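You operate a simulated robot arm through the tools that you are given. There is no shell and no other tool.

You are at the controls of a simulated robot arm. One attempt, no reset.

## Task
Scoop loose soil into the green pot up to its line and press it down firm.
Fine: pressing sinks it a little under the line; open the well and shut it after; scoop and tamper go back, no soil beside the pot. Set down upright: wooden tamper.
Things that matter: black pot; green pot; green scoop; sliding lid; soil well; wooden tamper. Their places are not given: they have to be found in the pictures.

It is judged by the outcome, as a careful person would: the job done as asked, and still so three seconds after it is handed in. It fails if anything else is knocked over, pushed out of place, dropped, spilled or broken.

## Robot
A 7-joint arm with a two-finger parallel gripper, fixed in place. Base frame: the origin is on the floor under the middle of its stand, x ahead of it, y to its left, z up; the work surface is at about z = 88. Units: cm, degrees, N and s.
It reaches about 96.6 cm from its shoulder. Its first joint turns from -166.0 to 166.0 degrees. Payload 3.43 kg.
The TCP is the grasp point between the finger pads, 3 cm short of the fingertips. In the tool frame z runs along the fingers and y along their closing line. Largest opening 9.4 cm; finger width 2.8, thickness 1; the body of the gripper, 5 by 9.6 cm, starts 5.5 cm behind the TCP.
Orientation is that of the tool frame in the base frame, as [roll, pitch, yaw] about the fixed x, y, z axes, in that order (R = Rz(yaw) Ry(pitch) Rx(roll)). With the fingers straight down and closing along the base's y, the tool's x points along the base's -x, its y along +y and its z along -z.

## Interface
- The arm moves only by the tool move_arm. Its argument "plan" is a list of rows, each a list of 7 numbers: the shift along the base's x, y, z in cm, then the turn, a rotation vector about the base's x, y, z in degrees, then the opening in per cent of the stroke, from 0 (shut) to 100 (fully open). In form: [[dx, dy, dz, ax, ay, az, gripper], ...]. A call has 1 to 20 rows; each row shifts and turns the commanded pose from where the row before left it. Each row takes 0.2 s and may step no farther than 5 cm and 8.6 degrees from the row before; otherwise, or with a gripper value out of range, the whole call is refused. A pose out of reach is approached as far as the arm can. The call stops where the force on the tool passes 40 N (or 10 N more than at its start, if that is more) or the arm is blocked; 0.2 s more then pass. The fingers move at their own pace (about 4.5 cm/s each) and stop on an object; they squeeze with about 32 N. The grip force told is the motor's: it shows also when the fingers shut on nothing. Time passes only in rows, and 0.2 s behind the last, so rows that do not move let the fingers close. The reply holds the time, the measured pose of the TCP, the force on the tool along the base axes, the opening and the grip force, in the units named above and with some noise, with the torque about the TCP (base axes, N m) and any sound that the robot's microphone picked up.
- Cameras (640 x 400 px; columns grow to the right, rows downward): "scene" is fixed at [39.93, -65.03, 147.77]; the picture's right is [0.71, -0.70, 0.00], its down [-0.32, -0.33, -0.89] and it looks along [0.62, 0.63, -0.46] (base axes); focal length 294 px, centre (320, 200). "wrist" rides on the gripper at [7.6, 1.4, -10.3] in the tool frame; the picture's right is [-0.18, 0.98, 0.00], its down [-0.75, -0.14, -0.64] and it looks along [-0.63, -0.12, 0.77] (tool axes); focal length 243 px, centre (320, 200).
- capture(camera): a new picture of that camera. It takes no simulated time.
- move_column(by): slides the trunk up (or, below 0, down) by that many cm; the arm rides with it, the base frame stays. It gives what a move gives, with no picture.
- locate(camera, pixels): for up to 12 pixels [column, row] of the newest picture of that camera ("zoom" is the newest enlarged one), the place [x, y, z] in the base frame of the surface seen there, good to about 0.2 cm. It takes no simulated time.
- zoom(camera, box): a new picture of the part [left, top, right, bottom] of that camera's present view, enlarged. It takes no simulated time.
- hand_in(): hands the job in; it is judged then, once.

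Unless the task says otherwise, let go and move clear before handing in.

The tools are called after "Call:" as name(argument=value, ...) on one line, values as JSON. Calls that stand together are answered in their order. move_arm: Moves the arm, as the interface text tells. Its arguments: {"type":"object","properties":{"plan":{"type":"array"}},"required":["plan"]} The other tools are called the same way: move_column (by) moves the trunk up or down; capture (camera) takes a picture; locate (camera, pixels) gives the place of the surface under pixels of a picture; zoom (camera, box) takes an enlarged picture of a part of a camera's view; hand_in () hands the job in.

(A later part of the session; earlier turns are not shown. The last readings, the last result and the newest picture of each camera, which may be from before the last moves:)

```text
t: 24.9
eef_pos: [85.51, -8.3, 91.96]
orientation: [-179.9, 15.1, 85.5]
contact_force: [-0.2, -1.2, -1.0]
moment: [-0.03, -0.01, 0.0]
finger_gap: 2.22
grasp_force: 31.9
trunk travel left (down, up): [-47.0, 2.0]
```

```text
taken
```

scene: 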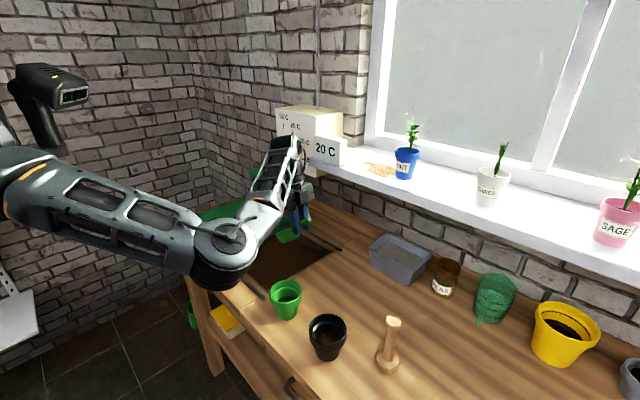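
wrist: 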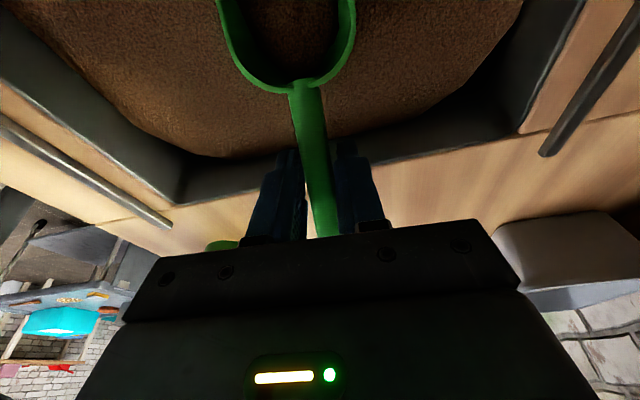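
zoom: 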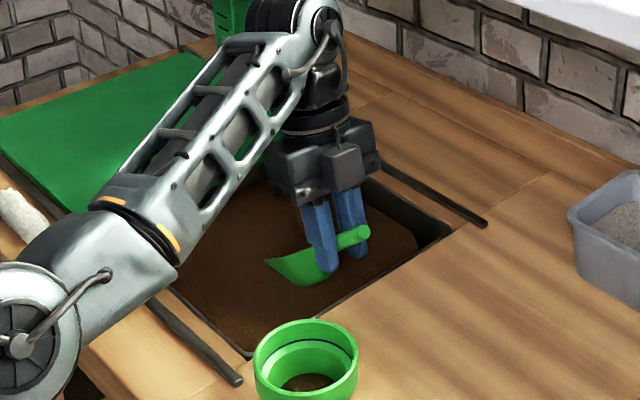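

There is no resistance, and soil shows inside the bowl at (290,40) in the wrist view. I'll drive it deeper and start leveling the bowl under the surface.

Call:
move_arm(plan=[[0.05, 0.8, -1, 0, 0, 0, 0], [0.05, 0.8, -1, 0, 0, 0, 0], [0.05, 0.9, -1, 0, 0, 0, 0], [0, 0.2, -0.9, 6.65, -0.53, 0, 0], [0, 0.2, -0.9, 6.65, -0.53, 0, 0], [0, 0.2, -0.9, 6.65, -0.53, 0, 0]])

Call:
zoom(camera="scene", box=[190, 180, 390, 305])

Call:
capture(camera="wrist")

```text
t: 26.3
eef_pos: [85.72, -5.12, 86.1]
orientation: [180.0, -5.0, 85.4]
contact_force: [0.1, 0.7, -1.0]
moment: [-0.1, -0.02, 0.01]
finger_gap: 2.21
grasp_force: 32.0
trunk travel left (down, up): [-47.0, 2.0]
```

```text
3.20 times, centred on (290, 242) of scene
```

zoom: 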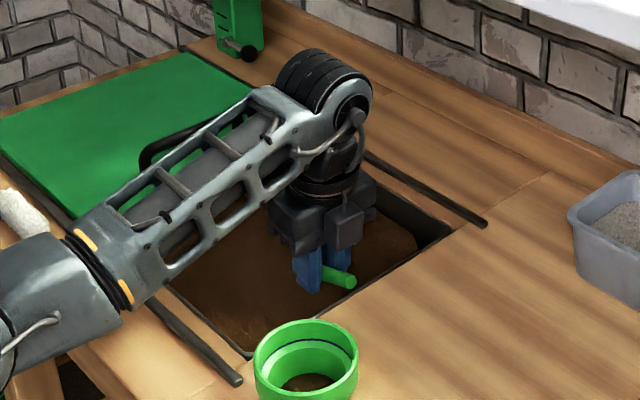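

```text
taken
```

wrist: 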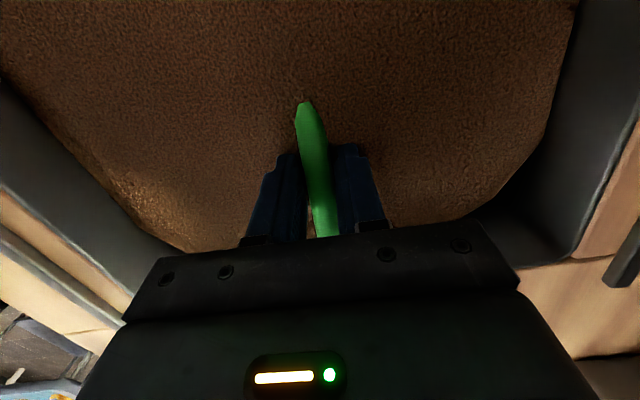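

The bowl is fully under the soil with only the handle showing at (310,150). I'll level it while lifting slowly out.

Call:
move_arm(plan=[[0, 0, 0.5, 5, -0.4, 0, 0], [0, 0, 0.7, 5, -0.4, 0, 0], [0, 0, 1, 5, -0.4, 0, 0], [0, 0, 1, 0, 0, 0, 0], [0, 0, 1, 0, 0, 0, 0], [0, 0, 1.5, 0, 0, 0, 0], [0, 0, 2, 0, 0, 0, 0], [0, 0, 2, 0, 0, 0, 0]])

Call:
capture(camera="scene")

Call:
zoom(camera="scene", box=[190, 180, 390, 305])

Call:
capture(camera="wrist")

```text
t: 28.1
eef_pos: [85.67, -5.08, 95.78]
orientation: [-179.9, -19.9, 85.5]
contact_force: [-0.7, 0.2, -2.1]
moment: [-0.13, 0.04, -0.03]
finger_gap: 2.26
grasp_force: 32.4
trunk travel left (down, up): [-47.0, 2.0]
```

```text
taken
```

scene: 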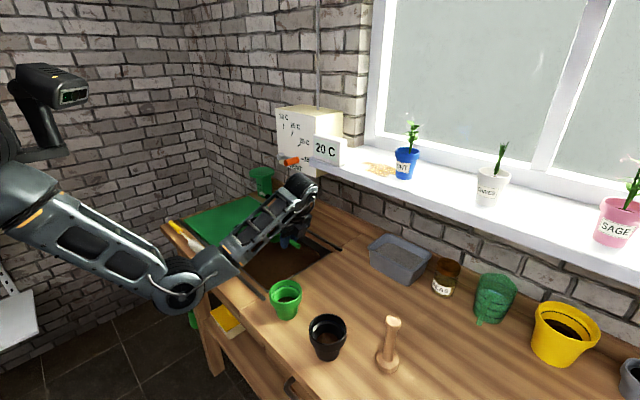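

```text
3.20 times, centred on (290, 242) of scene
```

zoom: 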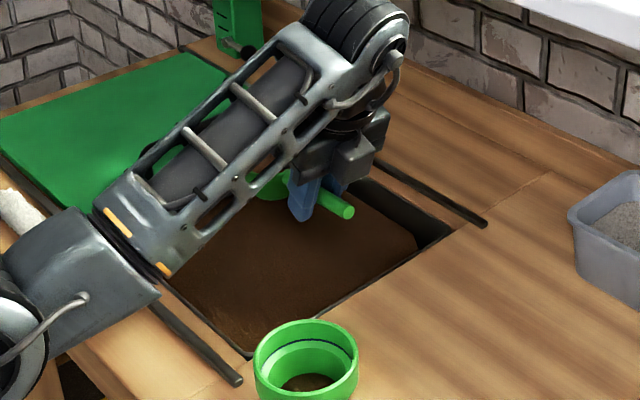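

```text
taken
```

wrist: 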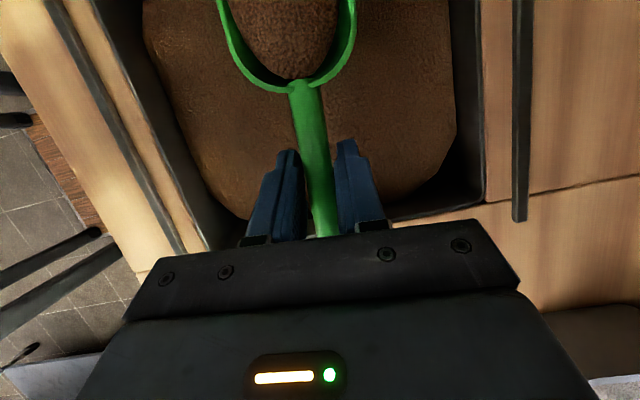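

The bowl now carries a mound of soil, visible at (290,40) in the wrist view. I'll measure the green pot's rim and the line before carrying over.

Call:
zoom(camera="scene", box=[255, 270, 319, 310])

Call:
locate(camera="zoom", pixels=[[155, 170], [200, 125], [300, 100], [400, 115], [455, 180], [440, 250], [350, 300], [250, 300], [180, 250], [300, 150], [300, 250], [230, 200]])

```text
10.00 times, centred on (287, 290) of scene
```

zoom: 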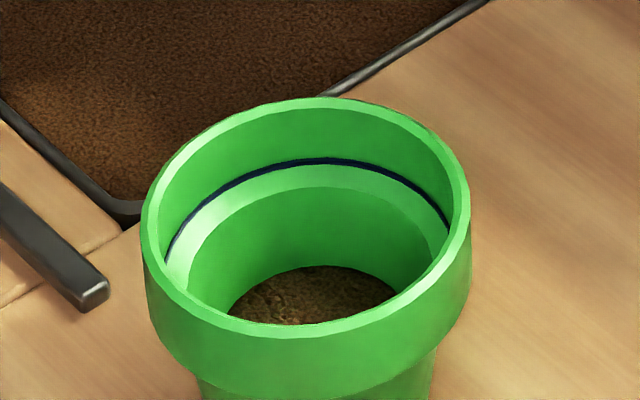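

```text
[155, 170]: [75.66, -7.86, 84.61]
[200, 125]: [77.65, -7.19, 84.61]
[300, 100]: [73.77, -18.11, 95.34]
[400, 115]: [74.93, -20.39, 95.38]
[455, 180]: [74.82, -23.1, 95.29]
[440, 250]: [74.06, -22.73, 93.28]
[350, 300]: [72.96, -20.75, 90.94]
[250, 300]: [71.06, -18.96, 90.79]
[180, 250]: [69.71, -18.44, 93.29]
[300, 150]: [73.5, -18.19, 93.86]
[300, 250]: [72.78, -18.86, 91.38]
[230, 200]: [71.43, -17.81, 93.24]
```

The pot's rim is at z≈95.4 with centre about (71.6, -21.4) and about 7 cm inner width; its soil is at 90.9 and the line near 93.6. I'll lift the loaded scoop level to a safe height and go gently partway toward the pot.

Call:
move_arm(plan=[[0, 0, 1.5, 0, 0, 0, 0], [0, 0, 2.5, 0, 0, 0, 0], [0, 0, 2.5, 0, 0, 0, 0], [0, 0, 2.5, 0, 0, 0, 0], [0, 0, 2, 0, 0, 0, 0], [0, 0, 1, 0, 0, 0, 0], [-0.5, -1, 0, 0, 0, 0.7, 0], [-1, -2, 0, 0, 0, 0.7, 0], [-1, -2, 0, 0, 0, 0.7, 0], [-1, -2, 0, 0, 0, 0.7, 0], [-1, -2, 0, 0, 0, 0.6, 0], [-1, -2, 0, 0, 0, 0.6, 0], [-1, -2, 0, 0, 0, 0.6, 0]])

Call:
capture(camera="scene")

Call:
capture(camera="wrist")

```text
t: 30.9
eef_pos: [78.94, -18.18, 107.73]
orientation: [-180.0, -19.9, 90.0]
contact_force: [-0.6, -0.5, -1.1]
moment: [-0.13, 0.03, -0.03]
finger_gap: 2.23
grasp_force: 32.0
trunk travel left (down, up): [-47.0, 2.0]
```

```text
taken
```

scene: 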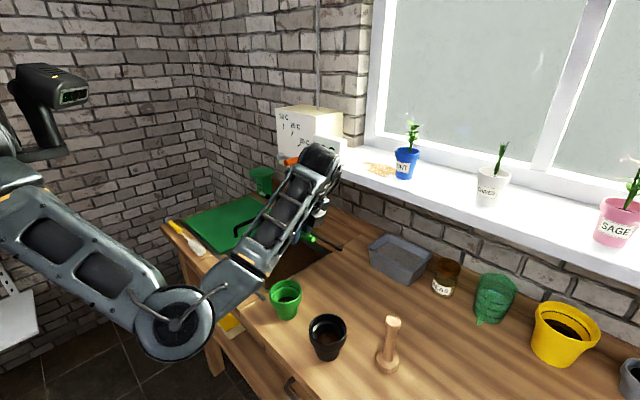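

```text
taken
```

wrist: 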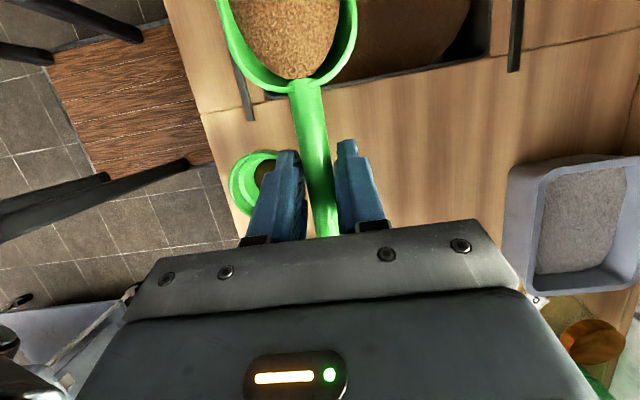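

Soil is still in the bowl and nothing has spilled. I'll check the elbow's place at (175,325) before going on.

Call:
locate(camera="scene", pixels=[[175, 325], [175, 350], [205, 330], [240, 280], [260, 262], [300, 200], [225, 305]])

Call:
zoom(camera="scene", box=[240, 180, 400, 280])

```text
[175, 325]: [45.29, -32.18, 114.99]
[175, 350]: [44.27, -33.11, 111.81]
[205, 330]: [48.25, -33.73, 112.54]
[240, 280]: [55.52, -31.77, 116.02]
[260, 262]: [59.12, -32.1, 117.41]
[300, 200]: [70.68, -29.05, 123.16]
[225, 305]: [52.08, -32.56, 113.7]
```

```text
4.00 times, centred on (320, 230) of scene
```

zoom: 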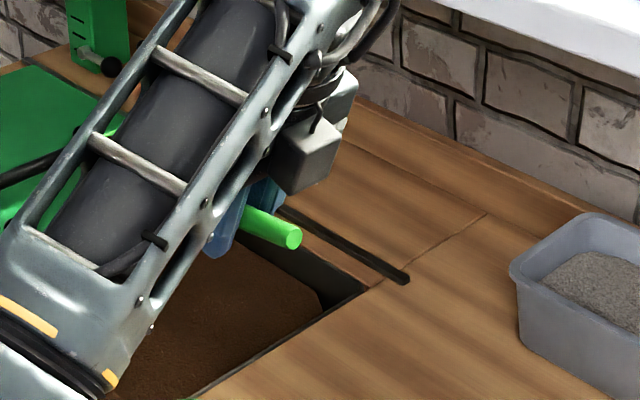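

The elbow is at about (45,-32,113), well off the bench. I'll carry on to the pour start point with the lip over the pot's centre.

Call:
move_arm(plan=[[-0.6, -1.2, 0, 0, 0, 0, 0], [-0.95, -2, -0.2, 0, 0, 0, 0], [-0.95, -2, -0.2, 0, 0, 0, 0], [-0.95, -2, -0.2, 0, 0, 0, 0], [-0.95, -2, -0.2, 0, 0, 0, 0], [-0.95, -2, -0.2, 0, 0, 0, 0], [-0.95, -2, -0.2, 0, 0, 0, 0], [-0.7, -1.6, -0.2, 0, 0, 0, 0], [-0.35, -1, 0, 0, 0, 0, 0]])

Call:
capture(camera="scene")

Call:
capture(camera="wrist")

Call:
zoom(camera="scene", box=[220, 220, 380, 320])

```text
t: 32.9
eef_pos: [71.59, -34.0, 106.34]
orientation: [-180.0, -19.9, 90.1]
contact_force: [0.9, -0.2, -0.9]
moment: [-0.13, 0.0, 0.03]
finger_gap: 2.22
grasp_force: 32.0
trunk travel left (down, up): [-47.0, 2.0]
```

```text
taken
```

scene: 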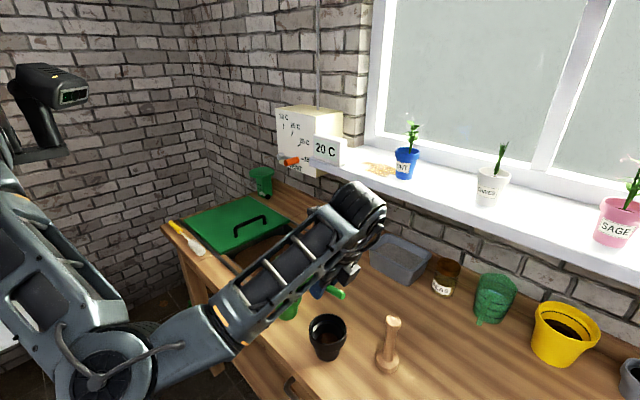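

```text
taken
```

wrist: 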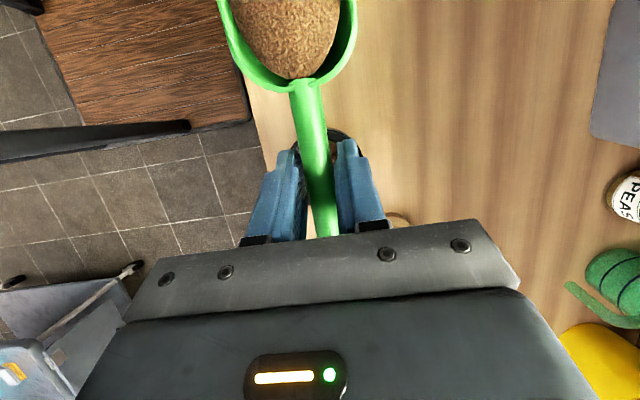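

```text
4.00 times, centred on (300, 270) of scene
```

zoom: 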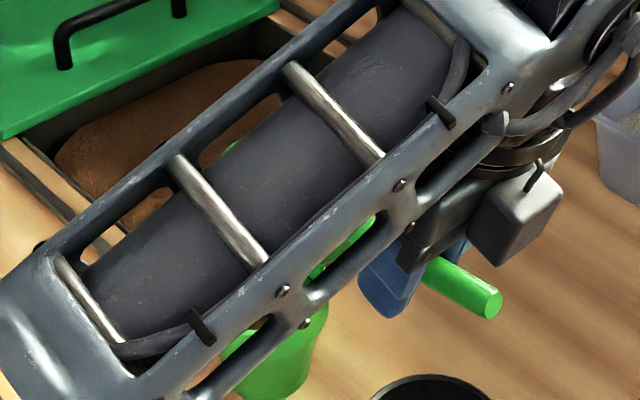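

The scoop is in place, though the forearm hides the pot from the scene camera. I'll start pitching the nose down 30° and lower a little, then look for a view of the lip.

Call:
move_arm(plan=[[0, 0, 0, -5, 0, 0, 0], [0, 0, 0, -5, 0, 0, 0], [0, 0, -0.5, -5, 0, 0, 0], [0, 0, -0.5, -5, 0, 0, 0], [0, 0, -0.5, -5, 0, 0, 0]])

Call:
capture(camera="scene")

Call:
capture(camera="wrist")

Call:
zoom(camera="scene", box=[220, 220, 380, 320])

```text
t: 34.1
eef_pos: [71.6, -34.05, 104.8]
orientation: [-179.9, 5.1, 90.0]
contact_force: [-0.1, 0.2, -1.2]
moment: [-0.08, -0.03, -0.03]
finger_gap: 2.25
grasp_force: 31.8
trunk travel left (down, up): [-47.0, 2.0]
```

```text
taken
```

scene: 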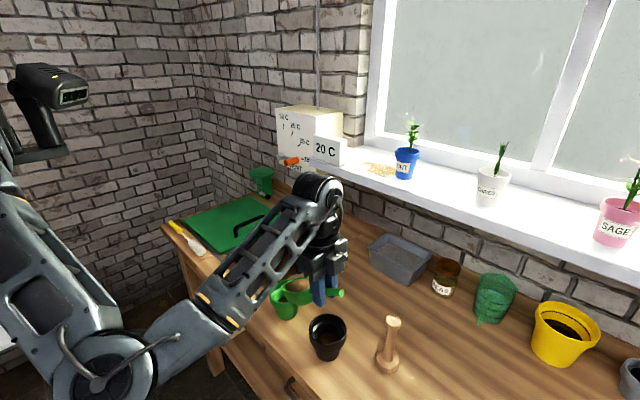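

```text
taken
```

wrist: 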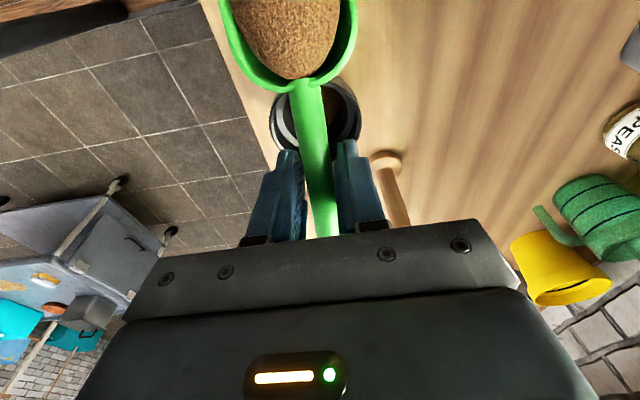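

```text
4.00 times, centred on (300, 270) of scene
```

zoom: 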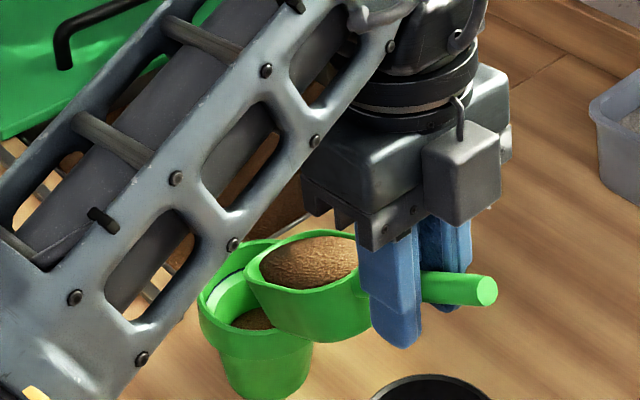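

Now the zoom shows the lip at (250,270) hanging inside the green pot's rim, soil still at rest. I'll measure the lip's exact place.

Call:
locate(camera="zoom", pixels=[[248, 272], [260, 300], [275, 325], [310, 340], [300, 235], [310, 262], [262, 268], [340, 275], [490, 290], [235, 245], [205, 315]])

```text
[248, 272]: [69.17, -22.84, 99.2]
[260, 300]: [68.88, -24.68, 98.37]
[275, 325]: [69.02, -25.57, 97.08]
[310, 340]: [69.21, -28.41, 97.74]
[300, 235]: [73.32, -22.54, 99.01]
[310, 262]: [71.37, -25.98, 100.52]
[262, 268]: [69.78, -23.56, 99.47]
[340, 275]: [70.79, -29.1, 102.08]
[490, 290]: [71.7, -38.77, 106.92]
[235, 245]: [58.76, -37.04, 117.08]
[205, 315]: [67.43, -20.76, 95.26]
```

The lip is at about (71.5, -22, 98.7), over the pot's centre and clear of its rim. I'll pitch on in small steps to 40°, pivoting about the lip, and watch the soil.

Call:
move_arm(plan=[[0, 0.23, 0.2, -5, 0, 0, 0], [0, 0.65, 0.96, -5, 0, 0, 0], [0, 0.74, 0.9, -5, 0, 0, 0]])

Call:
zoom(camera="scene", box=[220, 220, 380, 320])

```text
t: 34.9
eef_pos: [71.71, -32.52, 106.84]
orientation: [-179.8, 20.0, 89.9]
contact_force: [0.2, -0.5, -0.5]
moment: [-0.04, -0.03, 0.01]
finger_gap: 2.23
grasp_force: 31.9
trunk travel left (down, up): [-47.0, 2.0]
```

```text
4.00 times, centred on (300, 270) of scene
```

zoom: 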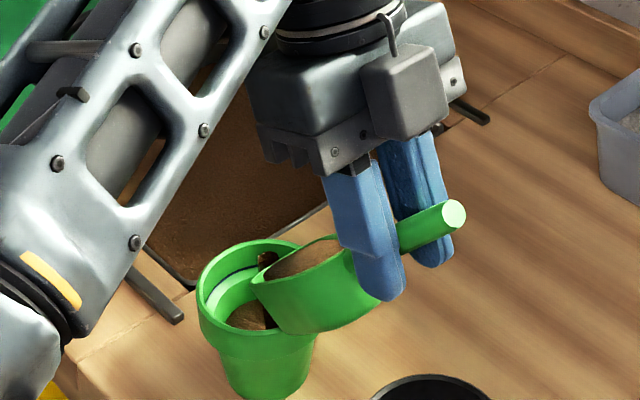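

A brown stream shows at (267,260) running off the lip into the pot. I'll let it run for a moment and zoom in.

Call:
move_arm(plan=[[0, 0, 0, 0, 0, 0, 0], [0, 0, 0, 0, 0, 0, 0]])

Call:
zoom(camera="scene", box=[260, 270, 324, 310])

Call:
capture(camera="wrist")

```text
t: 35.5
eef_pos: [71.78, -32.33, 106.99]
orientation: [-180.0, 20.2, 90.0]
contact_force: [0.3, -0.1, -1.0]
moment: [-0.04, 0.05, 0.01]
finger_gap: 2.21
grasp_force: 31.8
trunk travel left (down, up): [-47.0, 2.0]
```

```text
10.00 times, centred on (292, 290) of scene
```

zoom: 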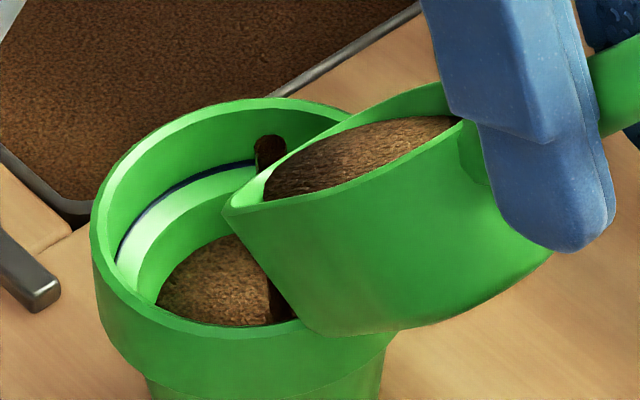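

```text
taken
```

wrist: 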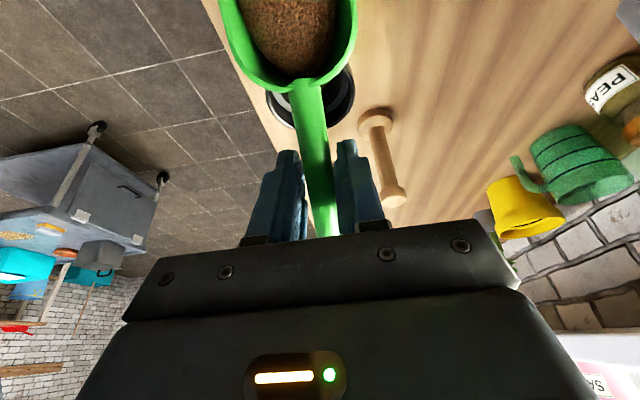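

Soil is pouring cleanly into the pot and its level is rising. I'll measure the soil level inside the pot now.

Call:
locate(camera="zoom", pixels=[[210, 285], [240, 260], [190, 295], [250, 300], [270, 145], [265, 280], [350, 150], [180, 205], [160, 225]])

```text
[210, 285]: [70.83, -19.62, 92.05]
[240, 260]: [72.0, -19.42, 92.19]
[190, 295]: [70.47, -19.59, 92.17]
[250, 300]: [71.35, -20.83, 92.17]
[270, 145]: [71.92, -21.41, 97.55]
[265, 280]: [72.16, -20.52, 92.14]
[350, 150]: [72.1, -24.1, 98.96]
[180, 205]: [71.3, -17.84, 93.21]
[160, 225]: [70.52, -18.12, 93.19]
```

The level has come up from 90.9 to about 92.1; the line is near 93.5. I'll hold still and see whether the flow goes on at this angle.

Call:
move_arm(plan=[[0, 0, 0, 0, 0, 0, 0], [0, 0, 0, 0, 0, 0, 0]])

Call:
zoom(camera="scene", box=[260, 270, 324, 310])

Call:
locate(camera="zoom", pixels=[[210, 285], [240, 260], [190, 295], [250, 300], [200, 190], [200, 180], [200, 185], [140, 220], [400, 140]])

```text
t: 36.1
eef_pos: [71.68, -32.44, 106.94]
orientation: [-179.9, 20.1, 90.0]
contact_force: [0.4, 0.1, -1.1]
moment: [-0.03, 0.02, -0.02]
finger_gap: 2.2
grasp_force: 32.0
trunk travel left (down, up): [-47.0, 2.0]
```

```text
10.00 times, centred on (292, 290) of scene
```

zoom: 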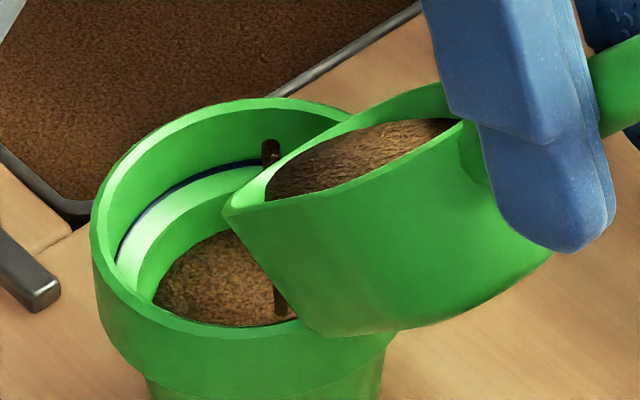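

```text
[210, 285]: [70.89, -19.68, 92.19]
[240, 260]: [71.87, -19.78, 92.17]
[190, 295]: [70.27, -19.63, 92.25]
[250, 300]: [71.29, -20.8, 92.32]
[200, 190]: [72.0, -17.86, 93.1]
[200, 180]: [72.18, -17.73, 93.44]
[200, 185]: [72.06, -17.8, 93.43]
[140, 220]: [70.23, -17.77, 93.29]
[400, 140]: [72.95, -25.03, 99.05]
```

The stream has thinned; the soil is at about 92.25 and the line at 93.45. I'll pitch another 5° and watch.

Call:
move_arm(plan=[[0, 0.81, 0.83, -5, 0, 0, 0], [0, 0, 0, 0, 0, 0, 0], [0, 0, 0, 0, 0, 0, 0]])

Call:
zoom(camera="scene", box=[260, 270, 324, 310])

Call:
locate(camera="zoom", pixels=[[210, 285], [240, 260], [190, 295], [250, 300], [200, 190], [200, 180]])

```text
t: 36.9
eef_pos: [71.74, -31.47, 107.71]
orientation: [-179.9, 25.0, 90.0]
contact_force: [-1.5, 0.6, -1.4]
moment: [-0.05, 0.0, -0.04]
finger_gap: 2.23
grasp_force: 31.8
trunk travel left (down, up): [-47.0, 2.0]
```

```text
10.00 times, centred on (292, 290) of scene
```

zoom: 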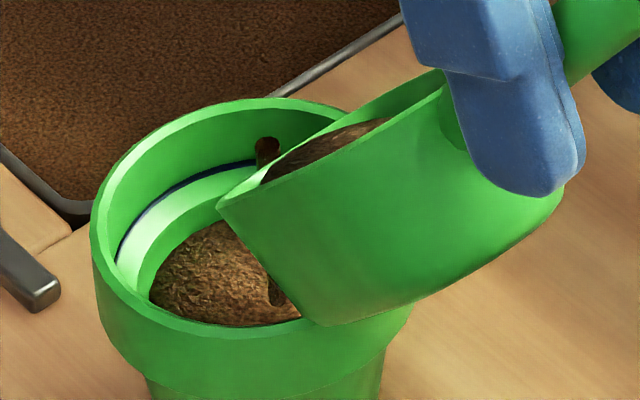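

```text
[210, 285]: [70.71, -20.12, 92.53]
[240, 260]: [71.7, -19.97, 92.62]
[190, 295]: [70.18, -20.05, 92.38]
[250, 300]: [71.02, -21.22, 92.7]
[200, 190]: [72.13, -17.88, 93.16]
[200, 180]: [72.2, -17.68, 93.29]
```

The level is about 92.6 and still rising with no spill. Another 5°.

Call:
move_arm(plan=[[0, 0.88, 0.76, -5, 0, 0, 0], [0, 0, 0, 0, 0, 0, 0], [0, 0, 0, 0, 0, 0, 0]])

Call:
zoom(camera="scene", box=[260, 270, 324, 310])

Call:
locate(camera="zoom", pixels=[[210, 285], [240, 260], [190, 295], [250, 300], [200, 190], [220, 220]])

```text
t: 37.7
eef_pos: [71.79, -30.51, 108.49]
orientation: [-179.9, 30.2, 89.9]
contact_force: [-0.2, 0.0, -1.3]
moment: [0.0, -0.01, -0.01]
finger_gap: 2.23
grasp_force: 31.9
trunk travel left (down, up): [-47.0, 2.0]
```

```text
10.00 times, centred on (292, 290) of scene
```

zoom: 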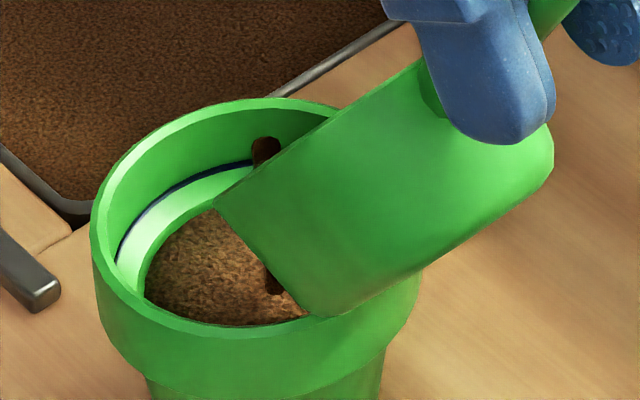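

```text
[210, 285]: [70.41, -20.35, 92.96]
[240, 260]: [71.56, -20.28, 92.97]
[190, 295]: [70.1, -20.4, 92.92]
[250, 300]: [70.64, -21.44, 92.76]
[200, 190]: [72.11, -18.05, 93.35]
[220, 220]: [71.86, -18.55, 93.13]
```

The level is about 92.95, half a centimetre under the line. I'll hold and let this flow finish before tilting further.

Call:
move_arm(plan=[[0, 0, 0, 0, 0, 0, 0], [0, 0, 0, 0, 0, 0, 0]])

Call:
zoom(camera="scene", box=[260, 270, 324, 310])

Call:
locate(camera="zoom", pixels=[[210, 285], [240, 260], [190, 295], [250, 300], [200, 190], [220, 220], [230, 280]])

```text
t: 38.3
eef_pos: [71.74, -30.53, 108.43]
orientation: [-179.9, 30.0, 90.0]
contact_force: [0.0, 0.3, -1.3]
moment: [-0.05, -0.02, 0.0]
finger_gap: 2.23
grasp_force: 32.2
trunk travel left (down, up): [-47.0, 2.0]
```

```text
10.00 times, centred on (292, 290) of scene
```

zoom: 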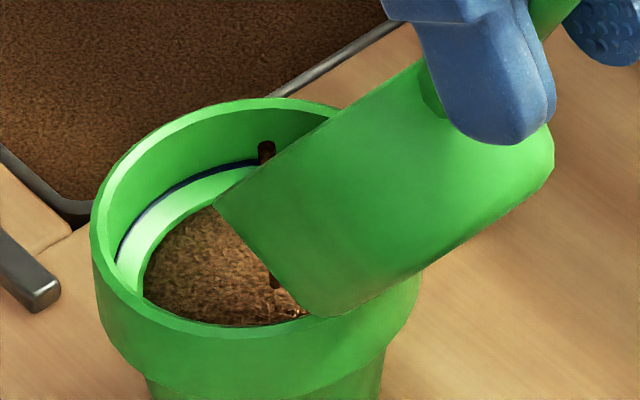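

```text
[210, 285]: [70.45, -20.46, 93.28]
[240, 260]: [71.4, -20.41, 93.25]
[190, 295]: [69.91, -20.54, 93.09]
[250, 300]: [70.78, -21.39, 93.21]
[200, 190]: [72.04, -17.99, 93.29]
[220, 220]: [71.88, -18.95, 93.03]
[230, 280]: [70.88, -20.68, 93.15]
```

The level is about 93.2, near the ledge just under the dark line. The thin stream still runs, so I'll keep holding and measure again.

Call:
move_arm(plan=[[0, 0, 0, 0, 0, 0, 0], [0, 0, 0, 0, 0, 0, 0]])

Call:
zoom(camera="scene", box=[260, 270, 324, 310])

Call:
locate(camera="zoom", pixels=[[210, 285], [240, 260], [190, 295], [250, 300], [160, 210], [130, 245], [230, 280], [215, 240], [190, 250], [215, 172], [215, 178]])

```text
t: 38.9
eef_pos: [71.64, -30.54, 108.51]
orientation: [-179.9, 30.1, 90.1]
contact_force: [-0.2, -0.2, -1.0]
moment: [-0.02, 0.02, 0.0]
finger_gap: 2.22
grasp_force: 31.8
trunk travel left (down, up): [-47.0, 2.0]
```

```text
10.00 times, centred on (292, 290) of scene
```

zoom: 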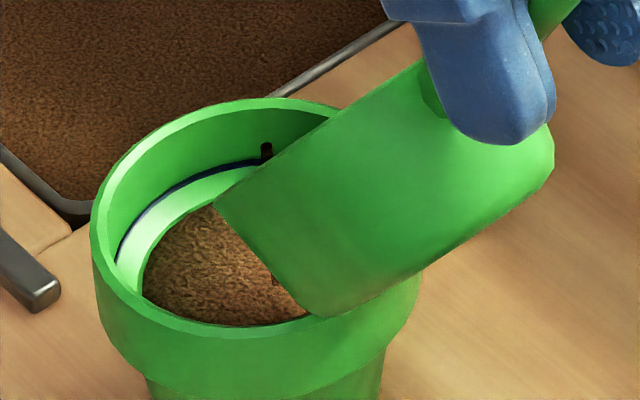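

```text
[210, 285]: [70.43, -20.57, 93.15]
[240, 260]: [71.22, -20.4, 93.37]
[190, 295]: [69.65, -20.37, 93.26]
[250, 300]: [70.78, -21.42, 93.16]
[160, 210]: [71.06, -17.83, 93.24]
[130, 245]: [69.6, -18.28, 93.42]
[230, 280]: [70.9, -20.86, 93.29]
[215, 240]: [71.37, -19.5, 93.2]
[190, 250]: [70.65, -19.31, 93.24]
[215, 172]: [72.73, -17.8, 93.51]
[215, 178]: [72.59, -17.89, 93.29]
```

The soil is level with the ledge at about 93.25; the line is at 93.5. I'll tilt just 3° more and hold.

Call:
move_arm(plan=[[0, 0.56, 0.42, -3, 0, 0, 0], [0, 0, 0, 0, 0, 0, 0], [0, 0, 0, 0, 0, 0, 0]])

Call:
zoom(camera="scene", box=[260, 270, 324, 310])

Call:
locate(camera="zoom", pixels=[[210, 285], [240, 260], [190, 295], [250, 300], [160, 210], [230, 280], [215, 240], [190, 250], [170, 270]])

```text
t: 39.7
eef_pos: [71.69, -30.11, 108.88]
orientation: [-179.9, 33.1, 90.1]
contact_force: [0.6, -0.3, -1.1]
moment: [-0.01, 0.02, 0.0]
finger_gap: 2.2
grasp_force: 32.0
trunk travel left (down, up): [-47.0, 2.0]
```

```text
10.00 times, centred on (292, 290) of scene
```

zoom: 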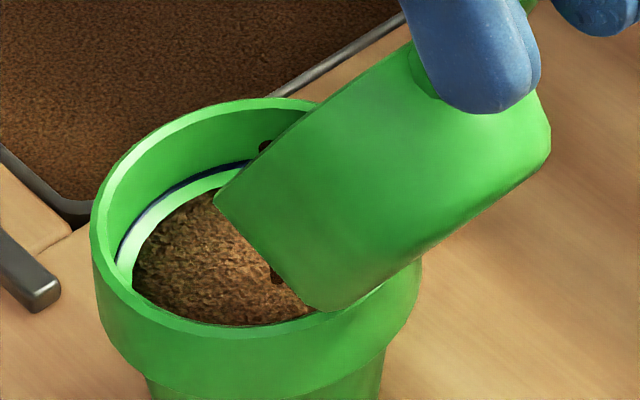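

```text
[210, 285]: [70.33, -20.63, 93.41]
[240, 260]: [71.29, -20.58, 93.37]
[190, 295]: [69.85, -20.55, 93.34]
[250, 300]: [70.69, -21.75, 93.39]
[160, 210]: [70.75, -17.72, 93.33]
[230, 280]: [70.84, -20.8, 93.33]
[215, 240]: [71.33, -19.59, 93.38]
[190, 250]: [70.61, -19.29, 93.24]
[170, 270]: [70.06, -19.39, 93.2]
```

The light ring between soil and the dark line has narrowed to about half its width; the level is about 93.4. The stream is still running, so I'll hold and look again.

Call:
move_arm(plan=[[0, 0, 0, 0, 0, 0, 0], [0, 0, 0, 0, 0, 0, 0]])

Call:
zoom(camera="scene", box=[260, 270, 324, 310])

Call:
locate(camera="zoom", pixels=[[210, 285], [240, 260], [190, 295], [250, 300], [160, 210], [230, 280], [215, 240], [190, 250], [170, 270]])

```text
t: 40.3
eef_pos: [71.66, -30.1, 109.02]
orientation: [180.0, 33.0, 90.1]
contact_force: [0.2, -0.2, -1.3]
moment: [-0.07, 0.0, 0.02]
finger_gap: 2.21
grasp_force: 32.0
trunk travel left (down, up): [-47.0, 2.0]
```

```text
10.00 times, centred on (292, 290) of scene
```

zoom: 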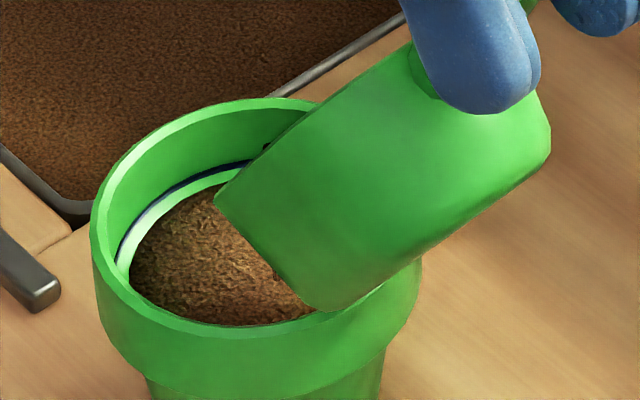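

```text
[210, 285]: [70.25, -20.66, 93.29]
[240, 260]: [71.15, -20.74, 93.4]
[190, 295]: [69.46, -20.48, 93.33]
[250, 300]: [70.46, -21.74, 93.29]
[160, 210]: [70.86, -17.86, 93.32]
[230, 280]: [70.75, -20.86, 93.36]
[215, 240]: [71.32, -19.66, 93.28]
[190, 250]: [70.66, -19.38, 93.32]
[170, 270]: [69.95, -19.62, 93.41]
```

A narrow light ring still shows below the line at (140,230). I'll add 3° more and hold.

Call:
move_arm(plan=[[0, 0.58, 0.38, -3, 0, 0, 0], [0, 0, 0, 0, 0, 0, 0], [0, 0, 0, 0, 0, 0, 0], [0, 0, 0, 0, 0, 0, 0]])

Call:
zoom(camera="scene", box=[260, 270, 324, 310])

Call:
locate(camera="zoom", pixels=[[210, 285], [240, 260], [190, 295], [250, 300], [130, 240], [230, 280], [215, 240], [190, 250], [170, 270]])

```text
t: 41.3
eef_pos: [71.71, -29.62, 109.49]
orientation: [-179.9, 36.2, 89.9]
contact_force: [0.7, 0.5, -0.6]
moment: [-0.03, 0.01, -0.01]
finger_gap: 2.23
grasp_force: 32.2
trunk travel left (down, up): [-47.0, 2.0]
```

```text
10.00 times, centred on (292, 290) of scene
```

zoom: 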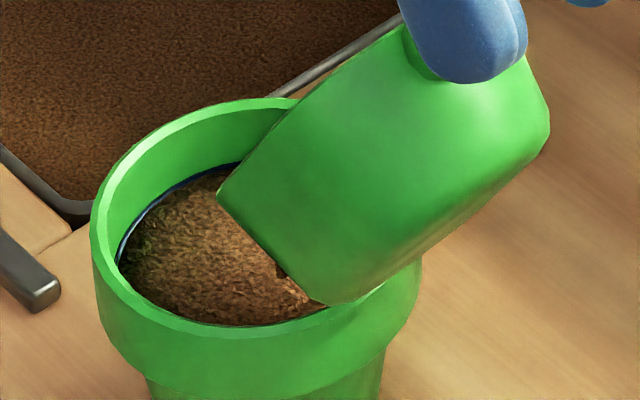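

```text
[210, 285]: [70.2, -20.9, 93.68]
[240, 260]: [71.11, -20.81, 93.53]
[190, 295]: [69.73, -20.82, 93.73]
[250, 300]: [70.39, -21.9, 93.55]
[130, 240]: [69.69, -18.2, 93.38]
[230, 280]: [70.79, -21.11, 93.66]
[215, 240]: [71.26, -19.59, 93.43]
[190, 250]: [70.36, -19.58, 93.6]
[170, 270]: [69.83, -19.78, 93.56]
```

The soil now meets the line all round (about 93.6). I'll tilt the scoop back at once to stop the flow, keeping its lip over the pot.

Call:
move_arm(plan=[[0, -1.5, -0.6, 8, 0, 0, 0], [0, -1.33, -0.3, 8, 0, 0, 0], [0, -1.14, 0, 8, 0, 0, 0], [0, -0.92, 0, 8, 0, 0, 0], [0, -0.5, 0, 8, 0, 0, 0]])

Call:
zoom(camera="scene", box=[240, 240, 368, 320])

Call:
capture(camera="wrist")

```text
t: 42.5
eef_pos: [71.63, -34.78, 108.46]
orientation: [-179.9, -4.1, 90.0]
contact_force: [-0.8, -0.5, -0.3]
moment: [-0.1, -0.05, 0.01]
finger_gap: 2.22
grasp_force: 32.4
trunk travel left (down, up): [-47.0, 2.0]
```

```text
5.00 times, centred on (304, 280) of scene
```

zoom: 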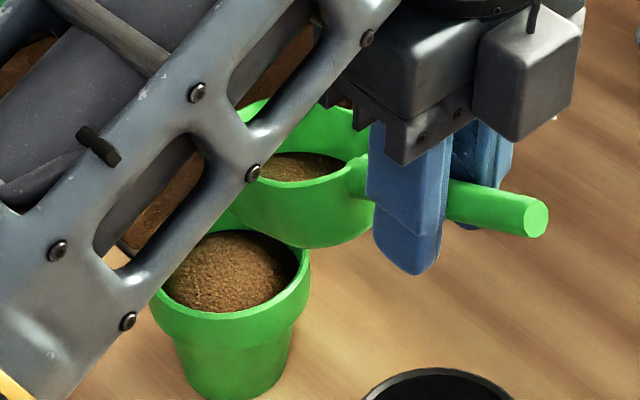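

```text
taken
```

wrist: 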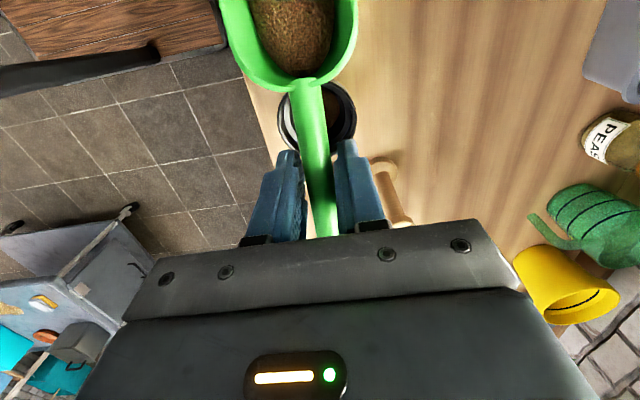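

The flow has stopped; the pot's soil looks mounded at (230,270) in this zoom. I'll measure its height across the surface.

Call:
locate(camera="zoom", pixels=[[200, 260], [230, 260], [260, 255], [230, 285], [250, 295], [285, 270], [200, 290], [240, 240], [275, 250], [215, 275], [297, 255], [300, 275]])

Call:
zoom(camera="scene", box=[262, 278, 310, 308])

```text
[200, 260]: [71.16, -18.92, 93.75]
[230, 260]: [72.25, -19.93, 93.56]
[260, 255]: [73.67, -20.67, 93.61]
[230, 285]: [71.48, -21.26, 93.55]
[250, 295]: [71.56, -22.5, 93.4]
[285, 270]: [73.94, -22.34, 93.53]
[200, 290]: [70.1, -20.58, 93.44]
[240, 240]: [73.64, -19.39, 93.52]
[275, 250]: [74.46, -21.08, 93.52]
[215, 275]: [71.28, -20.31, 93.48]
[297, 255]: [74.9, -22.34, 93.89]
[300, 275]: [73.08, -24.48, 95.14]
```

```text
13.33 times, centred on (286, 293) of scene
```

zoom: 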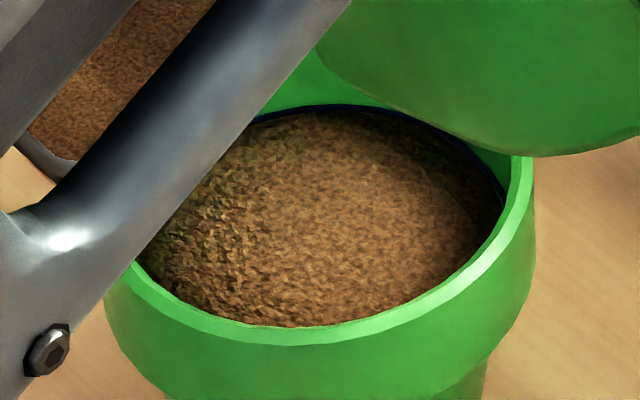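

The soil is flat at about 93.5, right on the line. I'll level the scoop and take the leftover soil back over the well.

Call:
move_arm(plan=[[0, 0, 0.8, 8, 0, 0, 0], [0, 0, 0.8, 8, 0, 0, 0], [0.6, 1, 0, 0, 0, 0, 0], [1.2, 1.9, 0, 0, 0, 0, 0], [1.2, 1.9, 0, 0, 0, 0, 0], [1.2, 1.9, 0, 0, 0, 0, 0], [1.2, 1.9, 0, 0, 0, 0, 0], [1.2, 1.9, 0, 0, 0, 0, 0], [1.2, 1.9, 0, 0, 0, 0, 0], [1.2, 1.9, 0, 0, 0, 0, 0], [1.2, 1.9, 0, 0, 0, 0, 0], [1.2, 1.9, 0, 0, 0, 0, 0], [1.2, 1.9, 0, 0, 0, 0, 0], [1.2, 1.9, 0, 0, 0, 0, 0], [0.6, 1, 0, 0, 0, 0, 0]])

Call:
capture(camera="scene")

Call:
capture(camera="wrist")

Call:
zoom(camera="scene", box=[255, 265, 335, 330])

```text
t: 45.7
eef_pos: [86.2, -12.13, 109.97]
orientation: [-179.9, -19.9, 90.0]
contact_force: [-0.7, -0.7, -1.4]
moment: [-0.04, -0.02, -0.01]
finger_gap: 2.2
grasp_force: 32.0
trunk travel left (down, up): [-47.0, 2.0]
```

```text
taken
```

scene: 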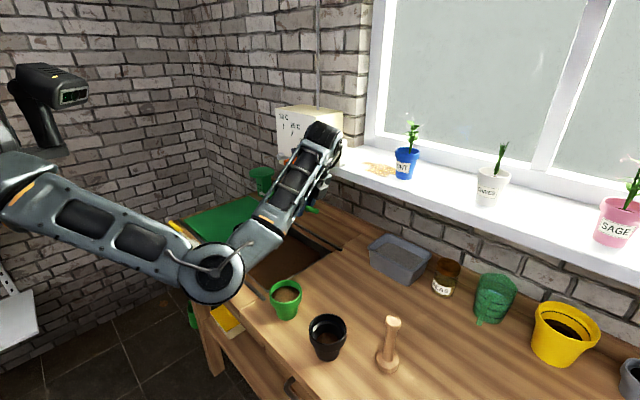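

```text
taken
```

wrist: 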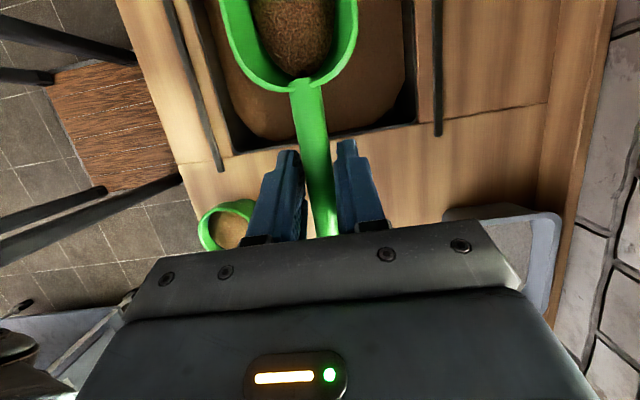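

```text
6.15 times, centred on (295, 298) of scene
```

zoom: 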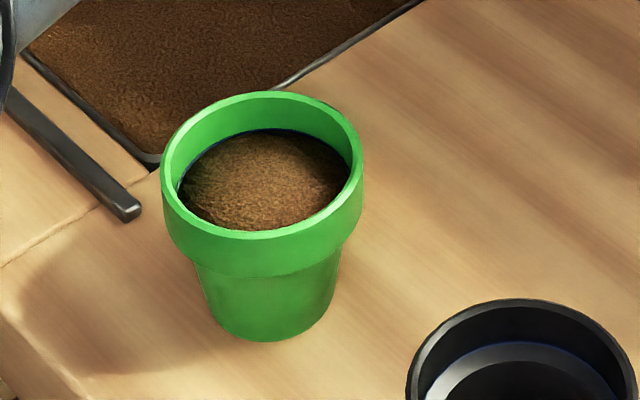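

The pot is filled to the line with nothing spilled round it. Now I'll tip the leftover soil back into the well, pivoting the lip over the middle of the opening.

Call:
move_arm(plan=[[0, 0, -2.5, -7.5, 0, 0, 0], [0, 0, -2.5, -7.5, 0, 0, 0], [0, 0, -2.5, -7.5, 0, 0, 0], [0, 0, -2.5, -7.5, 0, 0, 0], [0, 0.8, 0, -7.5, 0, 0, 0], [0, 1.2, 1.2, -7.5, 0, 0, 0], [0, 1.3, 1.1, -7.5, 0, 0, 0], [0, 1.5, 0.9, -7.5, 0, 0, 0]])

Call:
capture(camera="scene")

Call:
zoom(camera="scene", box=[200, 190, 360, 290])

```text
t: 47.5
eef_pos: [86.23, -7.27, 103.2]
orientation: [180.0, 40.3, 89.8]
contact_force: [-0.3, 0.0, -0.7]
moment: [-0.01, 0.02, -0.01]
finger_gap: 2.21
grasp_force: 32.6
trunk travel left (down, up): [-47.0, 2.0]
```

```text
taken
```

scene: 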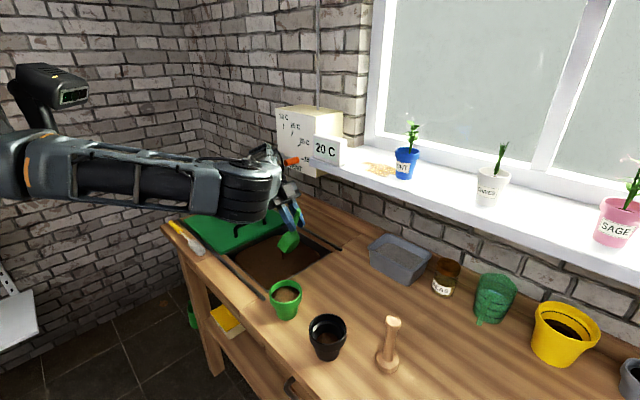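

```text
4.00 times, centred on (280, 240) of scene
```

zoom: 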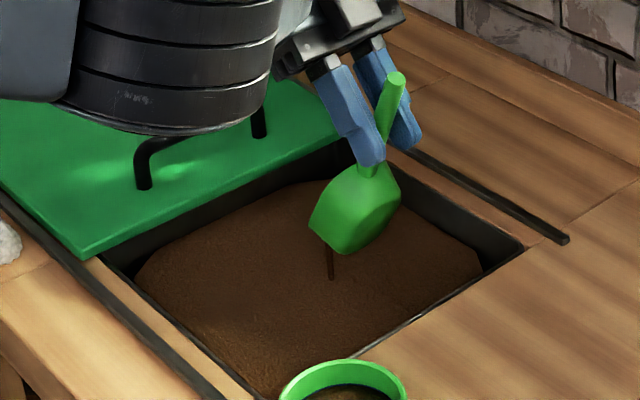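

Soil is streaming off the lip back into the well. The elbow has swung toward the lid at (240,200), so I'll check its height before tilting further.

Call:
locate(camera="scene", pixels=[[240, 215], [230, 205], [260, 190], [210, 195], [270, 180], [150, 185], [250, 165]])

Call:
move_arm(plan=[[0, 0, 0, 0, 0, 0, 0], [0, 0, 0, 0, 0, 0, 0]])

Call:
capture(camera="wrist")

```text
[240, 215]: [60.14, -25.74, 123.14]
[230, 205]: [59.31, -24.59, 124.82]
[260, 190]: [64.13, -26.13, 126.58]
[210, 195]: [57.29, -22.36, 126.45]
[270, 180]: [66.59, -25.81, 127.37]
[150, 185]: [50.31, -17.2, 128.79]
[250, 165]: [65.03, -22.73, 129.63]
```

```text
t: 48.1
eef_pos: [86.27, -7.07, 103.3]
orientation: [-179.9, 40.2, 90.0]
contact_force: [0.4, 0.0, -0.8]
moment: [-0.01, -0.01, -0.04]
finger_gap: 2.21
grasp_force: 32.7
trunk travel left (down, up): [-47.0, 2.0]
```

```text
taken
```

wrist: 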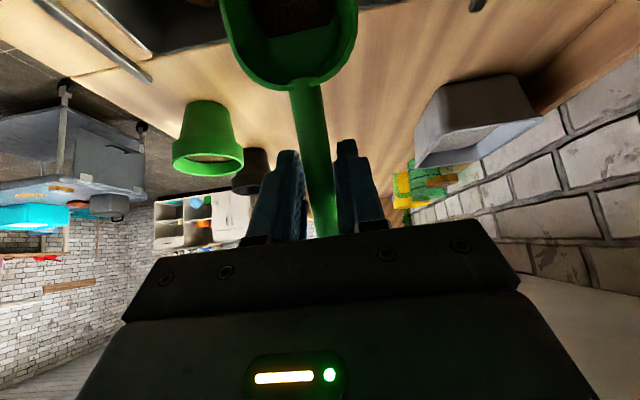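

The elbow is high (z≈123), well clear. The bowl is emptying; I'll go on tipping to about 90°.

Call:
move_arm(plan=[[0, 1.6, 0.7, -7.5, 0, 0, 0], [0, 1.65, 0.55, -7.5, 0, 0, 0], [0, 1.75, 0.25, -7.5, 0, 0, 0], [0, 1.7, 0.1, -7.5, 0, 0, 0], [0, 0, 0, 0, 0, 0, 0], [0, 0, 0, 0, 0, 0, 0]])

Call:
capture(camera="scene")

Call:
zoom(camera="scene", box=[200, 190, 360, 290])

Call:
capture(camera="wrist")

```text
t: 49.5
eef_pos: [86.25, -0.37, 104.92]
orientation: [180.0, 70.0, 90.0]
contact_force: [0.1, 0.3, 0.6]
moment: [0.04, 0.0, 0.02]
finger_gap: 2.21
grasp_force: 31.7
trunk travel left (down, up): [-47.0, 2.0]
```

```text
taken
```

scene: 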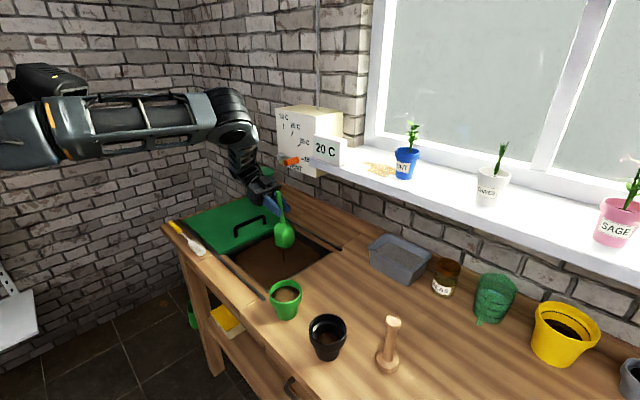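

```text
4.00 times, centred on (280, 240) of scene
```

zoom: 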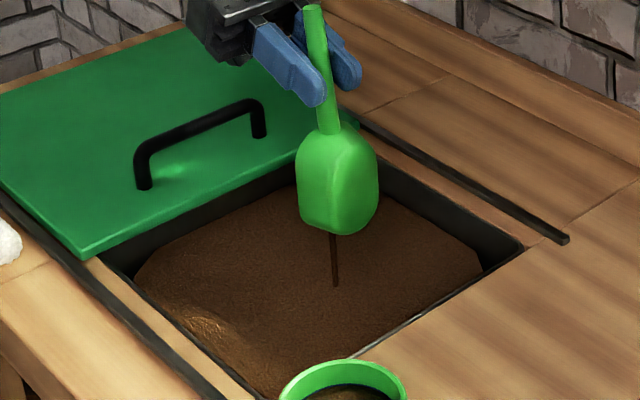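

```text
taken
```

wrist: 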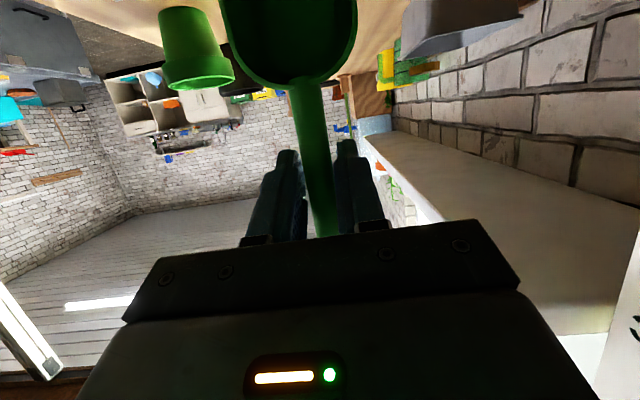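

A thin stream still falls into the well. I'll tip a bit past vertical so that the bowl empties fully.

Call:
move_arm(plan=[[0, 1.7, -0.2, -7.5, 0, 0, 0], [0, 1.7, -0.3, -7.5, 0, 0, 0], [0, 1.5, -0.4, -7.5, 0, 0, 0], [0, 0, 0, 0, 0, 0, 0], [0, 0, 0, 0, 0, 0, 0], [0, 0, 0, 0, 0, 0, 0], [0, 0, 0, 0, 0, 0, 0], [0, 0, 0, 0, 0, 0, 0]])

Call:
zoom(camera="scene", box=[200, 190, 360, 290])

Call:
capture(camera="wrist")

```text
t: 51.3
eef_pos: [86.97, 1.85, 103.65]
orientation: [179.5, 82.9, 90.2]
contact_force: [-0.6, -0.3, -0.8]
moment: [0.03, 0.0, 0.01]
finger_gap: 2.23
grasp_force: 32.0
out of reach, approached as far as the arm can: row 2, 3
trunk travel left (down, up): [-47.0, 2.0]
```

```text
4.00 times, centred on (280, 240) of scene
```

zoom: 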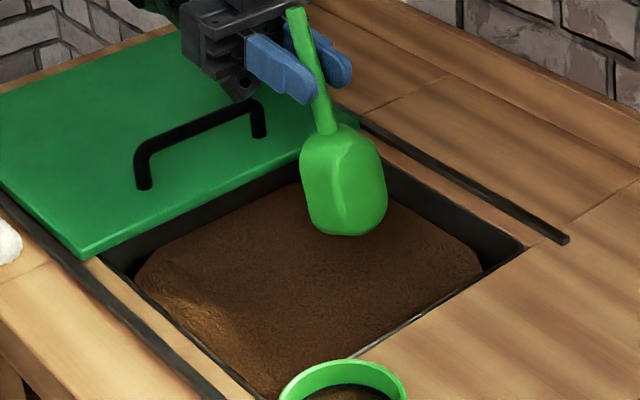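

```text
taken
```

wrist: 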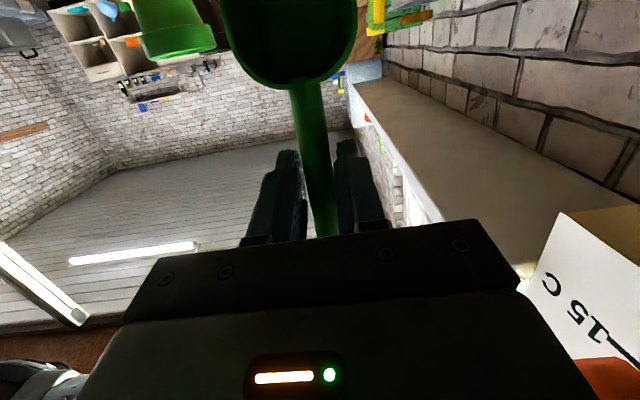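

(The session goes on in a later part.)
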